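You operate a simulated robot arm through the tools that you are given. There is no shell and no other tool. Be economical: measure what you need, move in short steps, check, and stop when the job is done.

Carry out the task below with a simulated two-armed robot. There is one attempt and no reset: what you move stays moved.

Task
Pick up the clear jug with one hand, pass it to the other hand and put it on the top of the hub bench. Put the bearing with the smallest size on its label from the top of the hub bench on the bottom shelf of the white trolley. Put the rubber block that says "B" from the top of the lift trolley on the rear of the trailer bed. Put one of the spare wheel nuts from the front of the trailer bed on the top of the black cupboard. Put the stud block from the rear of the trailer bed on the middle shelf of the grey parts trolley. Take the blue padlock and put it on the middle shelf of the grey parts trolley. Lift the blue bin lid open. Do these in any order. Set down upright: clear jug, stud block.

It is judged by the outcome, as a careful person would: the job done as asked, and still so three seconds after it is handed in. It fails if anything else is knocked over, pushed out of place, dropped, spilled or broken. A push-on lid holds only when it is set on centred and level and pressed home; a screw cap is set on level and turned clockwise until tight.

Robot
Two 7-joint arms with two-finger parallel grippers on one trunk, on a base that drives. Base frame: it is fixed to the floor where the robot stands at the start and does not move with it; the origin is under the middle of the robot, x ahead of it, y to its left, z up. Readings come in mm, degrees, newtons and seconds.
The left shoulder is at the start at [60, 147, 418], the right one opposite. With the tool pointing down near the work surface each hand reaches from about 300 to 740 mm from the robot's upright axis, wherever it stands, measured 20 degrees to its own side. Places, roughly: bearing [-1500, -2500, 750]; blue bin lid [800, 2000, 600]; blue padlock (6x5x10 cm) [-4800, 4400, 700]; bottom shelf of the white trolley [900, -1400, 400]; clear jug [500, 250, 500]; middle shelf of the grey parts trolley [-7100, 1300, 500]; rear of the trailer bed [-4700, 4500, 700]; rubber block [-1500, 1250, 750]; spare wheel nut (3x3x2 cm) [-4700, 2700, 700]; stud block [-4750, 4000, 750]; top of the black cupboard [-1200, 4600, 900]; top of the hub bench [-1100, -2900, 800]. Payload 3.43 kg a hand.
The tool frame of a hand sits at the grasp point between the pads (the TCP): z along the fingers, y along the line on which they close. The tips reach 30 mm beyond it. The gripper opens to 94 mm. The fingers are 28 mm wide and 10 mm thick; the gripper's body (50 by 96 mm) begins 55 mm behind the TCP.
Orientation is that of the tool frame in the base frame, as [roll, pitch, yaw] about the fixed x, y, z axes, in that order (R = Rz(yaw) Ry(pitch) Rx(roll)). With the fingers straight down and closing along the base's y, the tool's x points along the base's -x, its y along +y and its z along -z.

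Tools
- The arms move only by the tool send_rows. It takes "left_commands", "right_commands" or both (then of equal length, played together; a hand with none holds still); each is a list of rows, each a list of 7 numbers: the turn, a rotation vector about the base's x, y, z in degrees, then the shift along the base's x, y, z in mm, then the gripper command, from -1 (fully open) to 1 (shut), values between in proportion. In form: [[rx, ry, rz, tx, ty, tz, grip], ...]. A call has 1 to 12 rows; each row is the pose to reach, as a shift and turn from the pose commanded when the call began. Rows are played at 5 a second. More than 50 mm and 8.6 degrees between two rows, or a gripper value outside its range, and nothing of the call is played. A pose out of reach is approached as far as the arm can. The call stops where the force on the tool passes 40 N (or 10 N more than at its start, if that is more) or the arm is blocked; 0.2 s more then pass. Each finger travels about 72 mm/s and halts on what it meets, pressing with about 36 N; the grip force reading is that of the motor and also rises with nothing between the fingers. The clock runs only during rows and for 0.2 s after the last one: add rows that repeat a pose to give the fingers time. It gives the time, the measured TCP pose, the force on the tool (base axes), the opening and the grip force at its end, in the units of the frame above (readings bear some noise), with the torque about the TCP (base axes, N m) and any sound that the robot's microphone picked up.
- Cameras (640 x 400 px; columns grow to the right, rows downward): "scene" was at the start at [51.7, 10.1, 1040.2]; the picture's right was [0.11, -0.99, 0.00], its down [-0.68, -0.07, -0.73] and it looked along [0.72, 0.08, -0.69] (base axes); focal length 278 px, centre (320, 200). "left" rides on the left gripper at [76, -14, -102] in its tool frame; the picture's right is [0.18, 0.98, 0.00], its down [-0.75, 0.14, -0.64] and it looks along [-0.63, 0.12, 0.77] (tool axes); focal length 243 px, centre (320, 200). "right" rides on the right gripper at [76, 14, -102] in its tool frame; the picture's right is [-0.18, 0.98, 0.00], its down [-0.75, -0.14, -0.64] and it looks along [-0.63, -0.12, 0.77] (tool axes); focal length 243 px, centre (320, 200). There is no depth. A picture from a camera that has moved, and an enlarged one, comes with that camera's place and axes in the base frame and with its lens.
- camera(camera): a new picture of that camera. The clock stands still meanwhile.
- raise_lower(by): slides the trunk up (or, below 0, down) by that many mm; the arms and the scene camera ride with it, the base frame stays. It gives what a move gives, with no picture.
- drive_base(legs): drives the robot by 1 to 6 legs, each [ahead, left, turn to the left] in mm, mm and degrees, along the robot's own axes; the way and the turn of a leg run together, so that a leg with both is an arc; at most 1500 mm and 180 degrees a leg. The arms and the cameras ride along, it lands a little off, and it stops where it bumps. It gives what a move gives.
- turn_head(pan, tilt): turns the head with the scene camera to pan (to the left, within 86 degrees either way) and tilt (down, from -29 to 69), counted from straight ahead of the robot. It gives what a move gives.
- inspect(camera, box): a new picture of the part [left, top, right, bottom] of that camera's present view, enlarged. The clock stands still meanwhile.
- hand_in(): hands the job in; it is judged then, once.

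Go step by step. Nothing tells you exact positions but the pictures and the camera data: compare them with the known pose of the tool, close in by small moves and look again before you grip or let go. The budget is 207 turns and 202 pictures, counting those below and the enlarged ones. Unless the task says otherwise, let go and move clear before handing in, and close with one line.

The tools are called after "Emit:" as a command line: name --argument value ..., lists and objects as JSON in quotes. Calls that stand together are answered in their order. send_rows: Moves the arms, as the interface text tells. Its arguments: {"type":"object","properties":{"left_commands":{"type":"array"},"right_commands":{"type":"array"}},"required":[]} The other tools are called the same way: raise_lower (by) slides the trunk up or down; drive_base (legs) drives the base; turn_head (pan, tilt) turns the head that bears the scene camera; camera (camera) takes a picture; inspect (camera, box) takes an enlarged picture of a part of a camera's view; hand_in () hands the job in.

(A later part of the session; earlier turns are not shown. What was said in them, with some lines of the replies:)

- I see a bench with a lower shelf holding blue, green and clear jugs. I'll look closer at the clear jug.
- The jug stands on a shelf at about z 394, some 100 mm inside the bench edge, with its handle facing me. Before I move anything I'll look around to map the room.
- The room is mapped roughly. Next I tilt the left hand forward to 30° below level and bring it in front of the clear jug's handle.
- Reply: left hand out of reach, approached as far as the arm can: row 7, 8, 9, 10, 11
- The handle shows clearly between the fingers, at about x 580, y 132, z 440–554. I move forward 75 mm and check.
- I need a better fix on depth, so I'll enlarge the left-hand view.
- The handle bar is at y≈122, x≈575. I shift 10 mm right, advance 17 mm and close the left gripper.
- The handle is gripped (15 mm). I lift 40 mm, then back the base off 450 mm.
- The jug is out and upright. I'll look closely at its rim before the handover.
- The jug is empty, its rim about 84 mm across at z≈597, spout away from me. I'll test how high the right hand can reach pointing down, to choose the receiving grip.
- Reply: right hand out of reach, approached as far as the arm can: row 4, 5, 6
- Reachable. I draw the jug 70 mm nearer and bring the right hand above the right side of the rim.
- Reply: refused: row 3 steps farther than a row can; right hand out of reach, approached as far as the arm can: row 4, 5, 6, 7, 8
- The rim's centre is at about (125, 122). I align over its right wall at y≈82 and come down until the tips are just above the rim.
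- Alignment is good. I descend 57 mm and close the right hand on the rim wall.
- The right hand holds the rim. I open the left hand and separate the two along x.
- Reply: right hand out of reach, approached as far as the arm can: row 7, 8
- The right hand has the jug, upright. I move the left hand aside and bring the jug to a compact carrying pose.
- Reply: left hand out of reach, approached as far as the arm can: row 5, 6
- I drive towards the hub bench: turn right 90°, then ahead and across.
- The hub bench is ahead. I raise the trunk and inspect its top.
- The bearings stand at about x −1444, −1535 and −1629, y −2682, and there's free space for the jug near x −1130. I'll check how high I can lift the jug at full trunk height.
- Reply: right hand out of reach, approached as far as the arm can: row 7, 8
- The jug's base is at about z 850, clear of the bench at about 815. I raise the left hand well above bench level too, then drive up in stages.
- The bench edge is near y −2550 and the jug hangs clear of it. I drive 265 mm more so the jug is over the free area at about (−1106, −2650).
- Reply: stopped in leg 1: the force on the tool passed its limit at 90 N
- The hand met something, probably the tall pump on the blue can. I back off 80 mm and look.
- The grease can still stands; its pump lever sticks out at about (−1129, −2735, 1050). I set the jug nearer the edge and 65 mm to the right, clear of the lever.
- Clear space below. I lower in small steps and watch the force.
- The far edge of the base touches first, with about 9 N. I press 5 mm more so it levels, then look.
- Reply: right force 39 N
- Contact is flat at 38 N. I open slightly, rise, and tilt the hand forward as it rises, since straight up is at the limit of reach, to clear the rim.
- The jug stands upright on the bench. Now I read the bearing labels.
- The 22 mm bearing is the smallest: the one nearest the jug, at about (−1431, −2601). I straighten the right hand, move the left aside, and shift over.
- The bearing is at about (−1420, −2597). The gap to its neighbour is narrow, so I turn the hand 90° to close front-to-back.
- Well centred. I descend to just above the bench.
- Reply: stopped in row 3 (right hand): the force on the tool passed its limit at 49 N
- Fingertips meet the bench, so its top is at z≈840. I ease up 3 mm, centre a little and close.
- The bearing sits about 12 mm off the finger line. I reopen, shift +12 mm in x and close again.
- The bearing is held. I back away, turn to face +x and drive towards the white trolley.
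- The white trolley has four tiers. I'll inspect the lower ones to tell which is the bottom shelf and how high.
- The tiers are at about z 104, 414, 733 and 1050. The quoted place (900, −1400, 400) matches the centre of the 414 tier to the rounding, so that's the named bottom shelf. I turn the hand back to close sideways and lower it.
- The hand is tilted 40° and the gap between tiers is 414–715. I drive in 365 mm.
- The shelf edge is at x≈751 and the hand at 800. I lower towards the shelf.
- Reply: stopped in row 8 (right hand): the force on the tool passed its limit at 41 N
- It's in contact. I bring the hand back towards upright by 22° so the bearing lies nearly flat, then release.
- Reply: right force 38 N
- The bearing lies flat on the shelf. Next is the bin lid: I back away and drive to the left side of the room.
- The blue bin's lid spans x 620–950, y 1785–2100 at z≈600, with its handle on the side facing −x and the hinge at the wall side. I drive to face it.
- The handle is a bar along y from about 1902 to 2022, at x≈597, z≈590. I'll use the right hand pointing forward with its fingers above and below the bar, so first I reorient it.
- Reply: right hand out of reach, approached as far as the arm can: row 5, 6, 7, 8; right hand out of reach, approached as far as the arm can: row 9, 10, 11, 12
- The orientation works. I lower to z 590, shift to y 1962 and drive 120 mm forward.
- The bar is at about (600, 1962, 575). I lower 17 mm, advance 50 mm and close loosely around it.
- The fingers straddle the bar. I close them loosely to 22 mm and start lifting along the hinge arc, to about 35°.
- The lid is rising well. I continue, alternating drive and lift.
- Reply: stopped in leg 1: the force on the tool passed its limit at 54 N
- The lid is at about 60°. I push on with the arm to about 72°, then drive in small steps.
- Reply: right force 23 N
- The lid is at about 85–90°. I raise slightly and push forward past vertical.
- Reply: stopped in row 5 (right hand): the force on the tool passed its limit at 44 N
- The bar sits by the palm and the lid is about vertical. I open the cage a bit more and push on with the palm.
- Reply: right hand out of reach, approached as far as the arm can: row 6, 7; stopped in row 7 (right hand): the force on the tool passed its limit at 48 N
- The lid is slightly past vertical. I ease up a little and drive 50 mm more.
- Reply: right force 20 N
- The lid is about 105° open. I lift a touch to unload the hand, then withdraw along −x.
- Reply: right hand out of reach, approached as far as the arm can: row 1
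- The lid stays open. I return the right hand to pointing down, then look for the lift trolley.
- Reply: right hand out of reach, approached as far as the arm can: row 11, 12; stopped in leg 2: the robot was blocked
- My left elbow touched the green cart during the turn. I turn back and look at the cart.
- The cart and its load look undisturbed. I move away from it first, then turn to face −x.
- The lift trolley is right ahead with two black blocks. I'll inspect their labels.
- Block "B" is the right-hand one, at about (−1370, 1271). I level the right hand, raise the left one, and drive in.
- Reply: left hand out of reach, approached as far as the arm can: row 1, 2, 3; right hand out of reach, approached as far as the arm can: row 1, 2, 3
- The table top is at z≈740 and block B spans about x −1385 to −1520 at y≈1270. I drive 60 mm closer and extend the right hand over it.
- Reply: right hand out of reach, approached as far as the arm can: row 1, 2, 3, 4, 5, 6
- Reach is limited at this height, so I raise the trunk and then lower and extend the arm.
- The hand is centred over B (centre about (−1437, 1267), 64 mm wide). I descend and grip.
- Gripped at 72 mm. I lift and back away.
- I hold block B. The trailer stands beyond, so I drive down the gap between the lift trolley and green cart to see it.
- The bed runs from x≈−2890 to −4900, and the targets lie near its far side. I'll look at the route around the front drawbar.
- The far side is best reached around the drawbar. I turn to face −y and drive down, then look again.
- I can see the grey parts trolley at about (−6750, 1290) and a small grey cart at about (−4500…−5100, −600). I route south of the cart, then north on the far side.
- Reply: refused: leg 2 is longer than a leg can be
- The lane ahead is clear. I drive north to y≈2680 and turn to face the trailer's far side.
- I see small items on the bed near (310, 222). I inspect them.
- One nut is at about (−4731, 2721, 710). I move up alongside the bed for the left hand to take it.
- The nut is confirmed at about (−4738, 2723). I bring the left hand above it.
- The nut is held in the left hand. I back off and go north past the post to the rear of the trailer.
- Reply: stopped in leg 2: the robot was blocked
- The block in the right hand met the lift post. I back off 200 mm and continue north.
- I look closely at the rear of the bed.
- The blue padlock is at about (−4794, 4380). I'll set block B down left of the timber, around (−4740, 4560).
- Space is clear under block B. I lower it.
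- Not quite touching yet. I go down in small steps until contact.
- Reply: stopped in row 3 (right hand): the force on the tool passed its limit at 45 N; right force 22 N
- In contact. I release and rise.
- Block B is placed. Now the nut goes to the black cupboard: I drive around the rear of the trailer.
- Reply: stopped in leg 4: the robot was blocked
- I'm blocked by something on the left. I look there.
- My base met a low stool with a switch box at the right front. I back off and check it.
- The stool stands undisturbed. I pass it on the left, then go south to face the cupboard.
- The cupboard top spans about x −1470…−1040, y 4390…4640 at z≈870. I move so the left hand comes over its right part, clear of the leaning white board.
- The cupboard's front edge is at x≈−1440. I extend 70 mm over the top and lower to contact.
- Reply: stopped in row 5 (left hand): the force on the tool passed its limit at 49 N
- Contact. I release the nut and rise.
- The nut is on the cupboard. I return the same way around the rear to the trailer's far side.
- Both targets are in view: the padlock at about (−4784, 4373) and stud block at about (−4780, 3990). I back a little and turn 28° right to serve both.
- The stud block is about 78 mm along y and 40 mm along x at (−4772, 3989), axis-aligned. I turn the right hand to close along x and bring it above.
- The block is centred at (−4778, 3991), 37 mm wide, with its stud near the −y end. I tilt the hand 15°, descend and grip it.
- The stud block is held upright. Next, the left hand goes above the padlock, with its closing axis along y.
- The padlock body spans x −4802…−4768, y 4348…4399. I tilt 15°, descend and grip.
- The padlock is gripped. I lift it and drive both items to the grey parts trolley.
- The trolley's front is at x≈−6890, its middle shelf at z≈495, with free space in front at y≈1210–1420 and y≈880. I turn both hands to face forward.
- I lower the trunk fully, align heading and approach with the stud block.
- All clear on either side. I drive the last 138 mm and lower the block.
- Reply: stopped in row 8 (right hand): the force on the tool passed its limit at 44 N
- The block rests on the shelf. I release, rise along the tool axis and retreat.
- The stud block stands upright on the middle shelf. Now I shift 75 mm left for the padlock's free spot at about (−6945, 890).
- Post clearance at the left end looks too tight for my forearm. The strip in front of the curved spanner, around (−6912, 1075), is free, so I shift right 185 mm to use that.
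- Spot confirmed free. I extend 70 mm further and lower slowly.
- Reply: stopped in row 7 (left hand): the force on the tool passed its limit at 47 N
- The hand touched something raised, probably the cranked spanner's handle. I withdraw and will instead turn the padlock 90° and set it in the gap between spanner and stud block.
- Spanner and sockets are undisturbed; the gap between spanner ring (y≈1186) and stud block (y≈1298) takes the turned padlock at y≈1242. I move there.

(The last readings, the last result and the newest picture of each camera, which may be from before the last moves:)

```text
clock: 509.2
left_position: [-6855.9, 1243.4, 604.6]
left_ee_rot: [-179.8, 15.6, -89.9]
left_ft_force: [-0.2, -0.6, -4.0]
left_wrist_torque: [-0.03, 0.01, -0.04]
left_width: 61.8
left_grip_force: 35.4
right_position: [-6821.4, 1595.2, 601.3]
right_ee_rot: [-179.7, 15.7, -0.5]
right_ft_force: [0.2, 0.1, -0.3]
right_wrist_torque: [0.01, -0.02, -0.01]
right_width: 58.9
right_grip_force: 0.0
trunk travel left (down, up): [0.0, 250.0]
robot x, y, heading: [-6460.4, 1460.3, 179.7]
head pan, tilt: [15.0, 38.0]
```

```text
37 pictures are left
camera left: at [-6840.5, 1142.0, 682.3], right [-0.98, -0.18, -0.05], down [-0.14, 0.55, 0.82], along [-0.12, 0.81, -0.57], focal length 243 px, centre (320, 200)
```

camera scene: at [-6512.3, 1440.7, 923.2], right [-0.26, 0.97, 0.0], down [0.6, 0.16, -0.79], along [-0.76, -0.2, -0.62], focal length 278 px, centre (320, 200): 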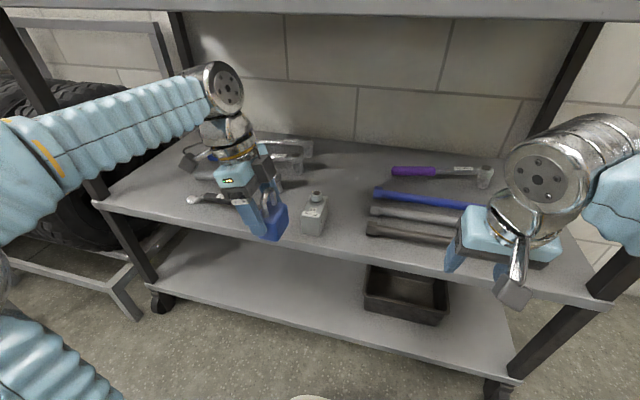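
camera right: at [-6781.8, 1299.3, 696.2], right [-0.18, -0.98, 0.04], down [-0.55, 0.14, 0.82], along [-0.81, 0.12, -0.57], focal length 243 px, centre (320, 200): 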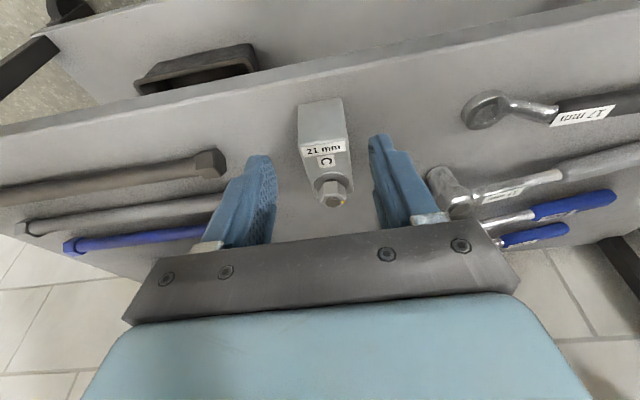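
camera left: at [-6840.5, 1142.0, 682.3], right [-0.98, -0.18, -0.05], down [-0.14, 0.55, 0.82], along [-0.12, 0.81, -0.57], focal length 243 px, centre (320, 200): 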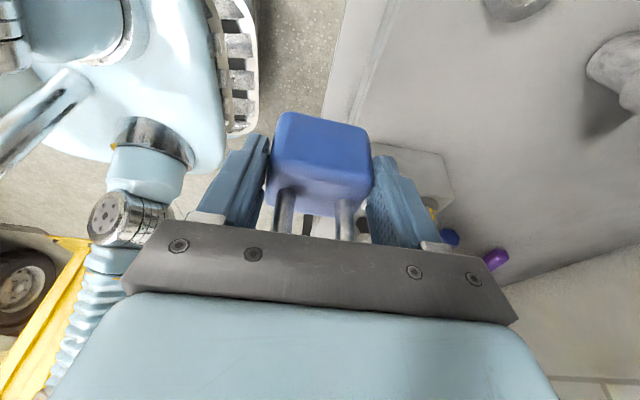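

The gap is clear with about 20–40 mm either side. I move in 78 mm and lower.

Emit:
send_rows --left_commands '[[0, 0, 0, -20, -3, 0, 1], [0, 0, 0, -40, -7, 0, 1], [0, 0, 0, -60, -7, 0, 1], [0, 0, 0, -78, -7, 0, 1], [0, 0, 0, -78, -7, -20, 1], [0, 0, 0, -78, -7, -36, 1], [0, 0, 0, -78, -7, -44, 1], [0, 0, 0, -78, -7, -44, 1]]'

Emit:
camera --camera "left"

Emit:
inspect --camera "scene" --box '[170, 110, 400, 270]'

```text
clock: 511.0
left_position: [-6932.7, 1235.8, 559.1]
left_ee_rot: [-179.8, 15.6, -89.8]
left_ft_force: [0.4, 0.2, -4.8]
left_wrist_torque: [-0.08, 0.01, 0.01]
left_width: 61.7
left_grip_force: 35.8
right_position: [-6821.3, 1595.0, 601.3]
right_ee_rot: [-179.7, 15.7, -0.4]
right_ft_force: [-0.4, 0.1, -0.2]
right_wrist_torque: [0.01, 0.02, 0.01]
right_width: 59.0
right_grip_force: 0.1
trunk travel left (down, up): [0.0, 250.0]
robot x, y, heading: [-6458.3, 1459.5, 180.2]
head pan, tilt: [15.0, 38.0]
```

```text
36 pictures are left
camera left: at [-6918.1, 1135.0, 637.5], right [-0.98, -0.18, -0.05], down [-0.14, 0.55, 0.82], along [-0.12, 0.81, -0.57], focal length 243 px, centre (320, 200)
```

left: 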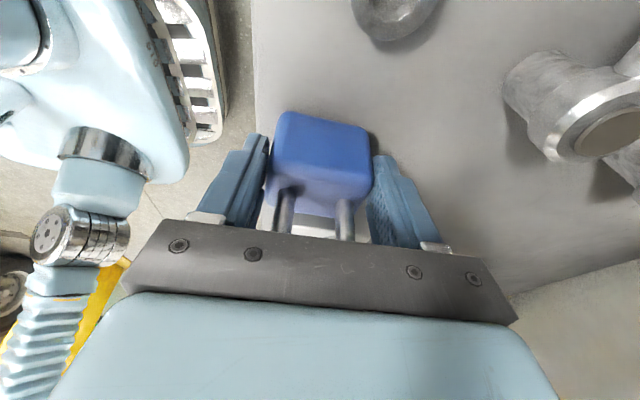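

```text
2.50 times, centred on (285, 190) of scene
camera zoom: at [-6512.3, 1440.7, 923.2], right [-0.26, 0.97, 0.0], down [0.6, 0.16, -0.79], along [-0.76, -0.2, -0.62], focal length 695 px, centre (408, 225)
```

zoom: 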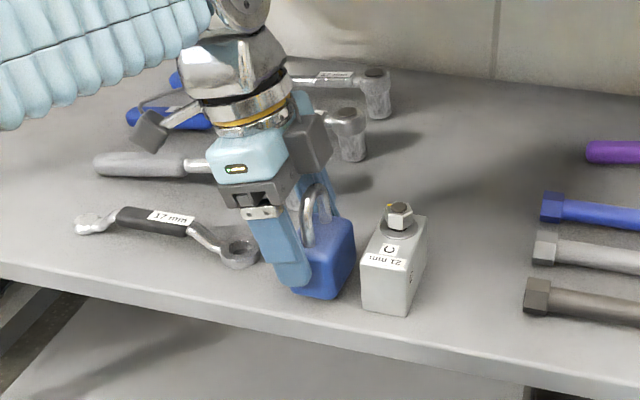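

Emit:
send_rows --left_commands '[[0, 0, 0, 0, 0, -4, 1], [0, 0, 0, 0, 0, -8, 1], [0, 0, 0, 0, 0, -11, 1], [0, 0, 0, 0, 0, -14, 1], [0, 0, 0, 0, 0, -17, 1], [0, 0, 0, 0, 0, -20, 1]]'

```text
clock: 511.9
left_position: [-6932.5, 1236.4, 554.8]
left_ee_rot: [179.5, 15.7, -90.1]
left_ft_force: [5.3, -1.4, 20.9]
left_wrist_torque: [-0.31, -0.99, 0.02]
left_width: 61.9
left_grip_force: 35.7
right_position: [-6822.0, 1594.0, 602.8]
right_ee_rot: [-179.7, 15.8, -0.4]
right_ft_force: [0.3, -0.4, 0.4]
right_wrist_torque: [-0.01, -0.01, -0.02]
right_width: 58.5
right_grip_force: 0.0
trunk travel left (down, up): [0.0, 250.0]
robot x, y, heading: [-6456.8, 1459.1, 179.8]
head pan, tilt: [15.0, 38.0]
stopped in row 4 (left hand): the force on the tool passed its limit at 44 N (the readings are from after the stop); the commanded pose is now the measured one
```

Contact made. I release, then rise and back out along the tool axis.

Emit:
send_rows --left_commands '[[0, 0, 0, 0, 0, 1, 0.2], [0, 0, 0, 0, 0, 1, -0.4], [0, 0, 0, 0, 0, 1, -0.65], [0, 0, 0, 0, 0, 1, -0.65], [0, 0, 0, 0, -4, 15, -0.65], [0, 0, 0, 0, -9, 35, -0.65], [0, 0, 0, 0, -15, 55, -0.65], [0, 0, 0, 20, -18, 66, -0.65], [0, 0, 0, 60, -18, 70, -0.65], [0, 0, 0, 100, -18, 70, -0.65], [0, 0, 0, 100, -18, 70, -0.65]]'

Emit:
drive_base --legs '[[-300, 0, 0]]'

Emit:
camera --camera "scene"

Emit:
inspect --camera "scene" --box '[200, 60, 480, 220]'

```text
clock: 514.3
left_position: [-6833.2, 1218.8, 623.1]
left_ee_rot: [179.7, 15.7, -89.9]
left_ft_force: [1.0, 1.3, 0.4]
left_wrist_torque: [0.01, -0.01, -0.05]
left_width: 77.4
left_grip_force: 0.0
right_position: [-6821.5, 1593.9, 601.5]
right_ee_rot: [-179.7, 15.7, -0.4]
right_ft_force: [-0.1, 0.6, 0.2]
right_wrist_torque: [-0.02, 0.02, -0.01]
right_width: 58.8
right_grip_force: 0.0
trunk travel left (down, up): [0.0, 250.0]
robot x, y, heading: [-6458.1, 1461.0, 180.2]
head pan, tilt: [15.0, 38.0]
```

```text
clock: 516.4
left_position: [-6531.0, 1220.2, 622.3]
left_ee_rot: [179.7, 15.7, -90.1]
left_ft_force: [0.1, -0.1, 0.3]
left_wrist_torque: [-0.02, 0.03, 0.03]
left_width: 77.5
left_grip_force: 0.0
right_position: [-6517.2, 1594.4, 602.2]
right_ee_rot: [-179.8, 15.7, -0.6]
right_ft_force: [1.0, -0.1, 0.4]
right_wrist_torque: [0.0, 0.01, 0.0]
right_width: 58.7
right_grip_force: 0.1
trunk travel left (down, up): [0.0, 250.0]
robot x, y, heading: [-6150.2, 1457.9, 179.9]
head pan, tilt: [15.0, 38.0]
```

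```text
34 pictures are left
camera scene: at [-6208.2, 1439.9, 923.2], right [-0.25, 0.97, 0.0], down [0.6, 0.16, -0.79], along [-0.76, -0.2, -0.62], focal length 278 px, centre (320, 200)
```

scene: 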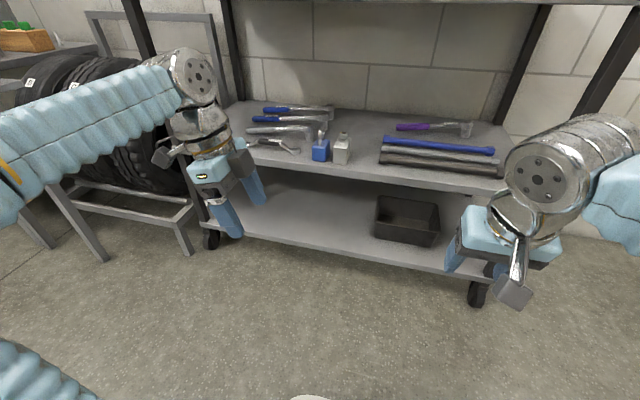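

```text
2.29 times, centred on (340, 140) of scene
camera zoom: at [-6208.2, 1439.9, 923.2], right [-0.25, 0.97, 0.0], down [0.6, 0.16, -0.79], along [-0.76, -0.2, -0.62], focal length 635 px, centre (274, 337)
```

zoom: 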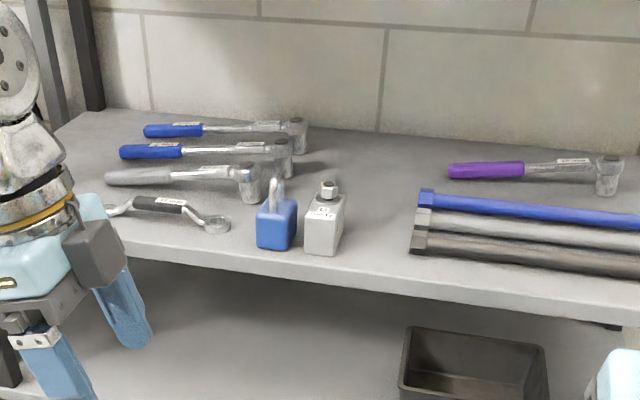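

All seven jobs are done: both items stand on the grey trolley's middle shelf and my hands are clear. I hand in now.

Emit:
hand_in

```text
The job is handed in.
```

All seven tasks were carried out and the job is handed in, with one reading of mine in it: the white trolley has four tiers, and I put the 22 mm bearing on the one at about z 414, which matches the given place, not on the lowest deck at about z 104. On the way I bumped the grease can's lever, the green cart, the lift post and a low stool, and the cranked spanner on the grey trolley; nothing looked moved or knocked over when I checked, though I didn't look back at the post.
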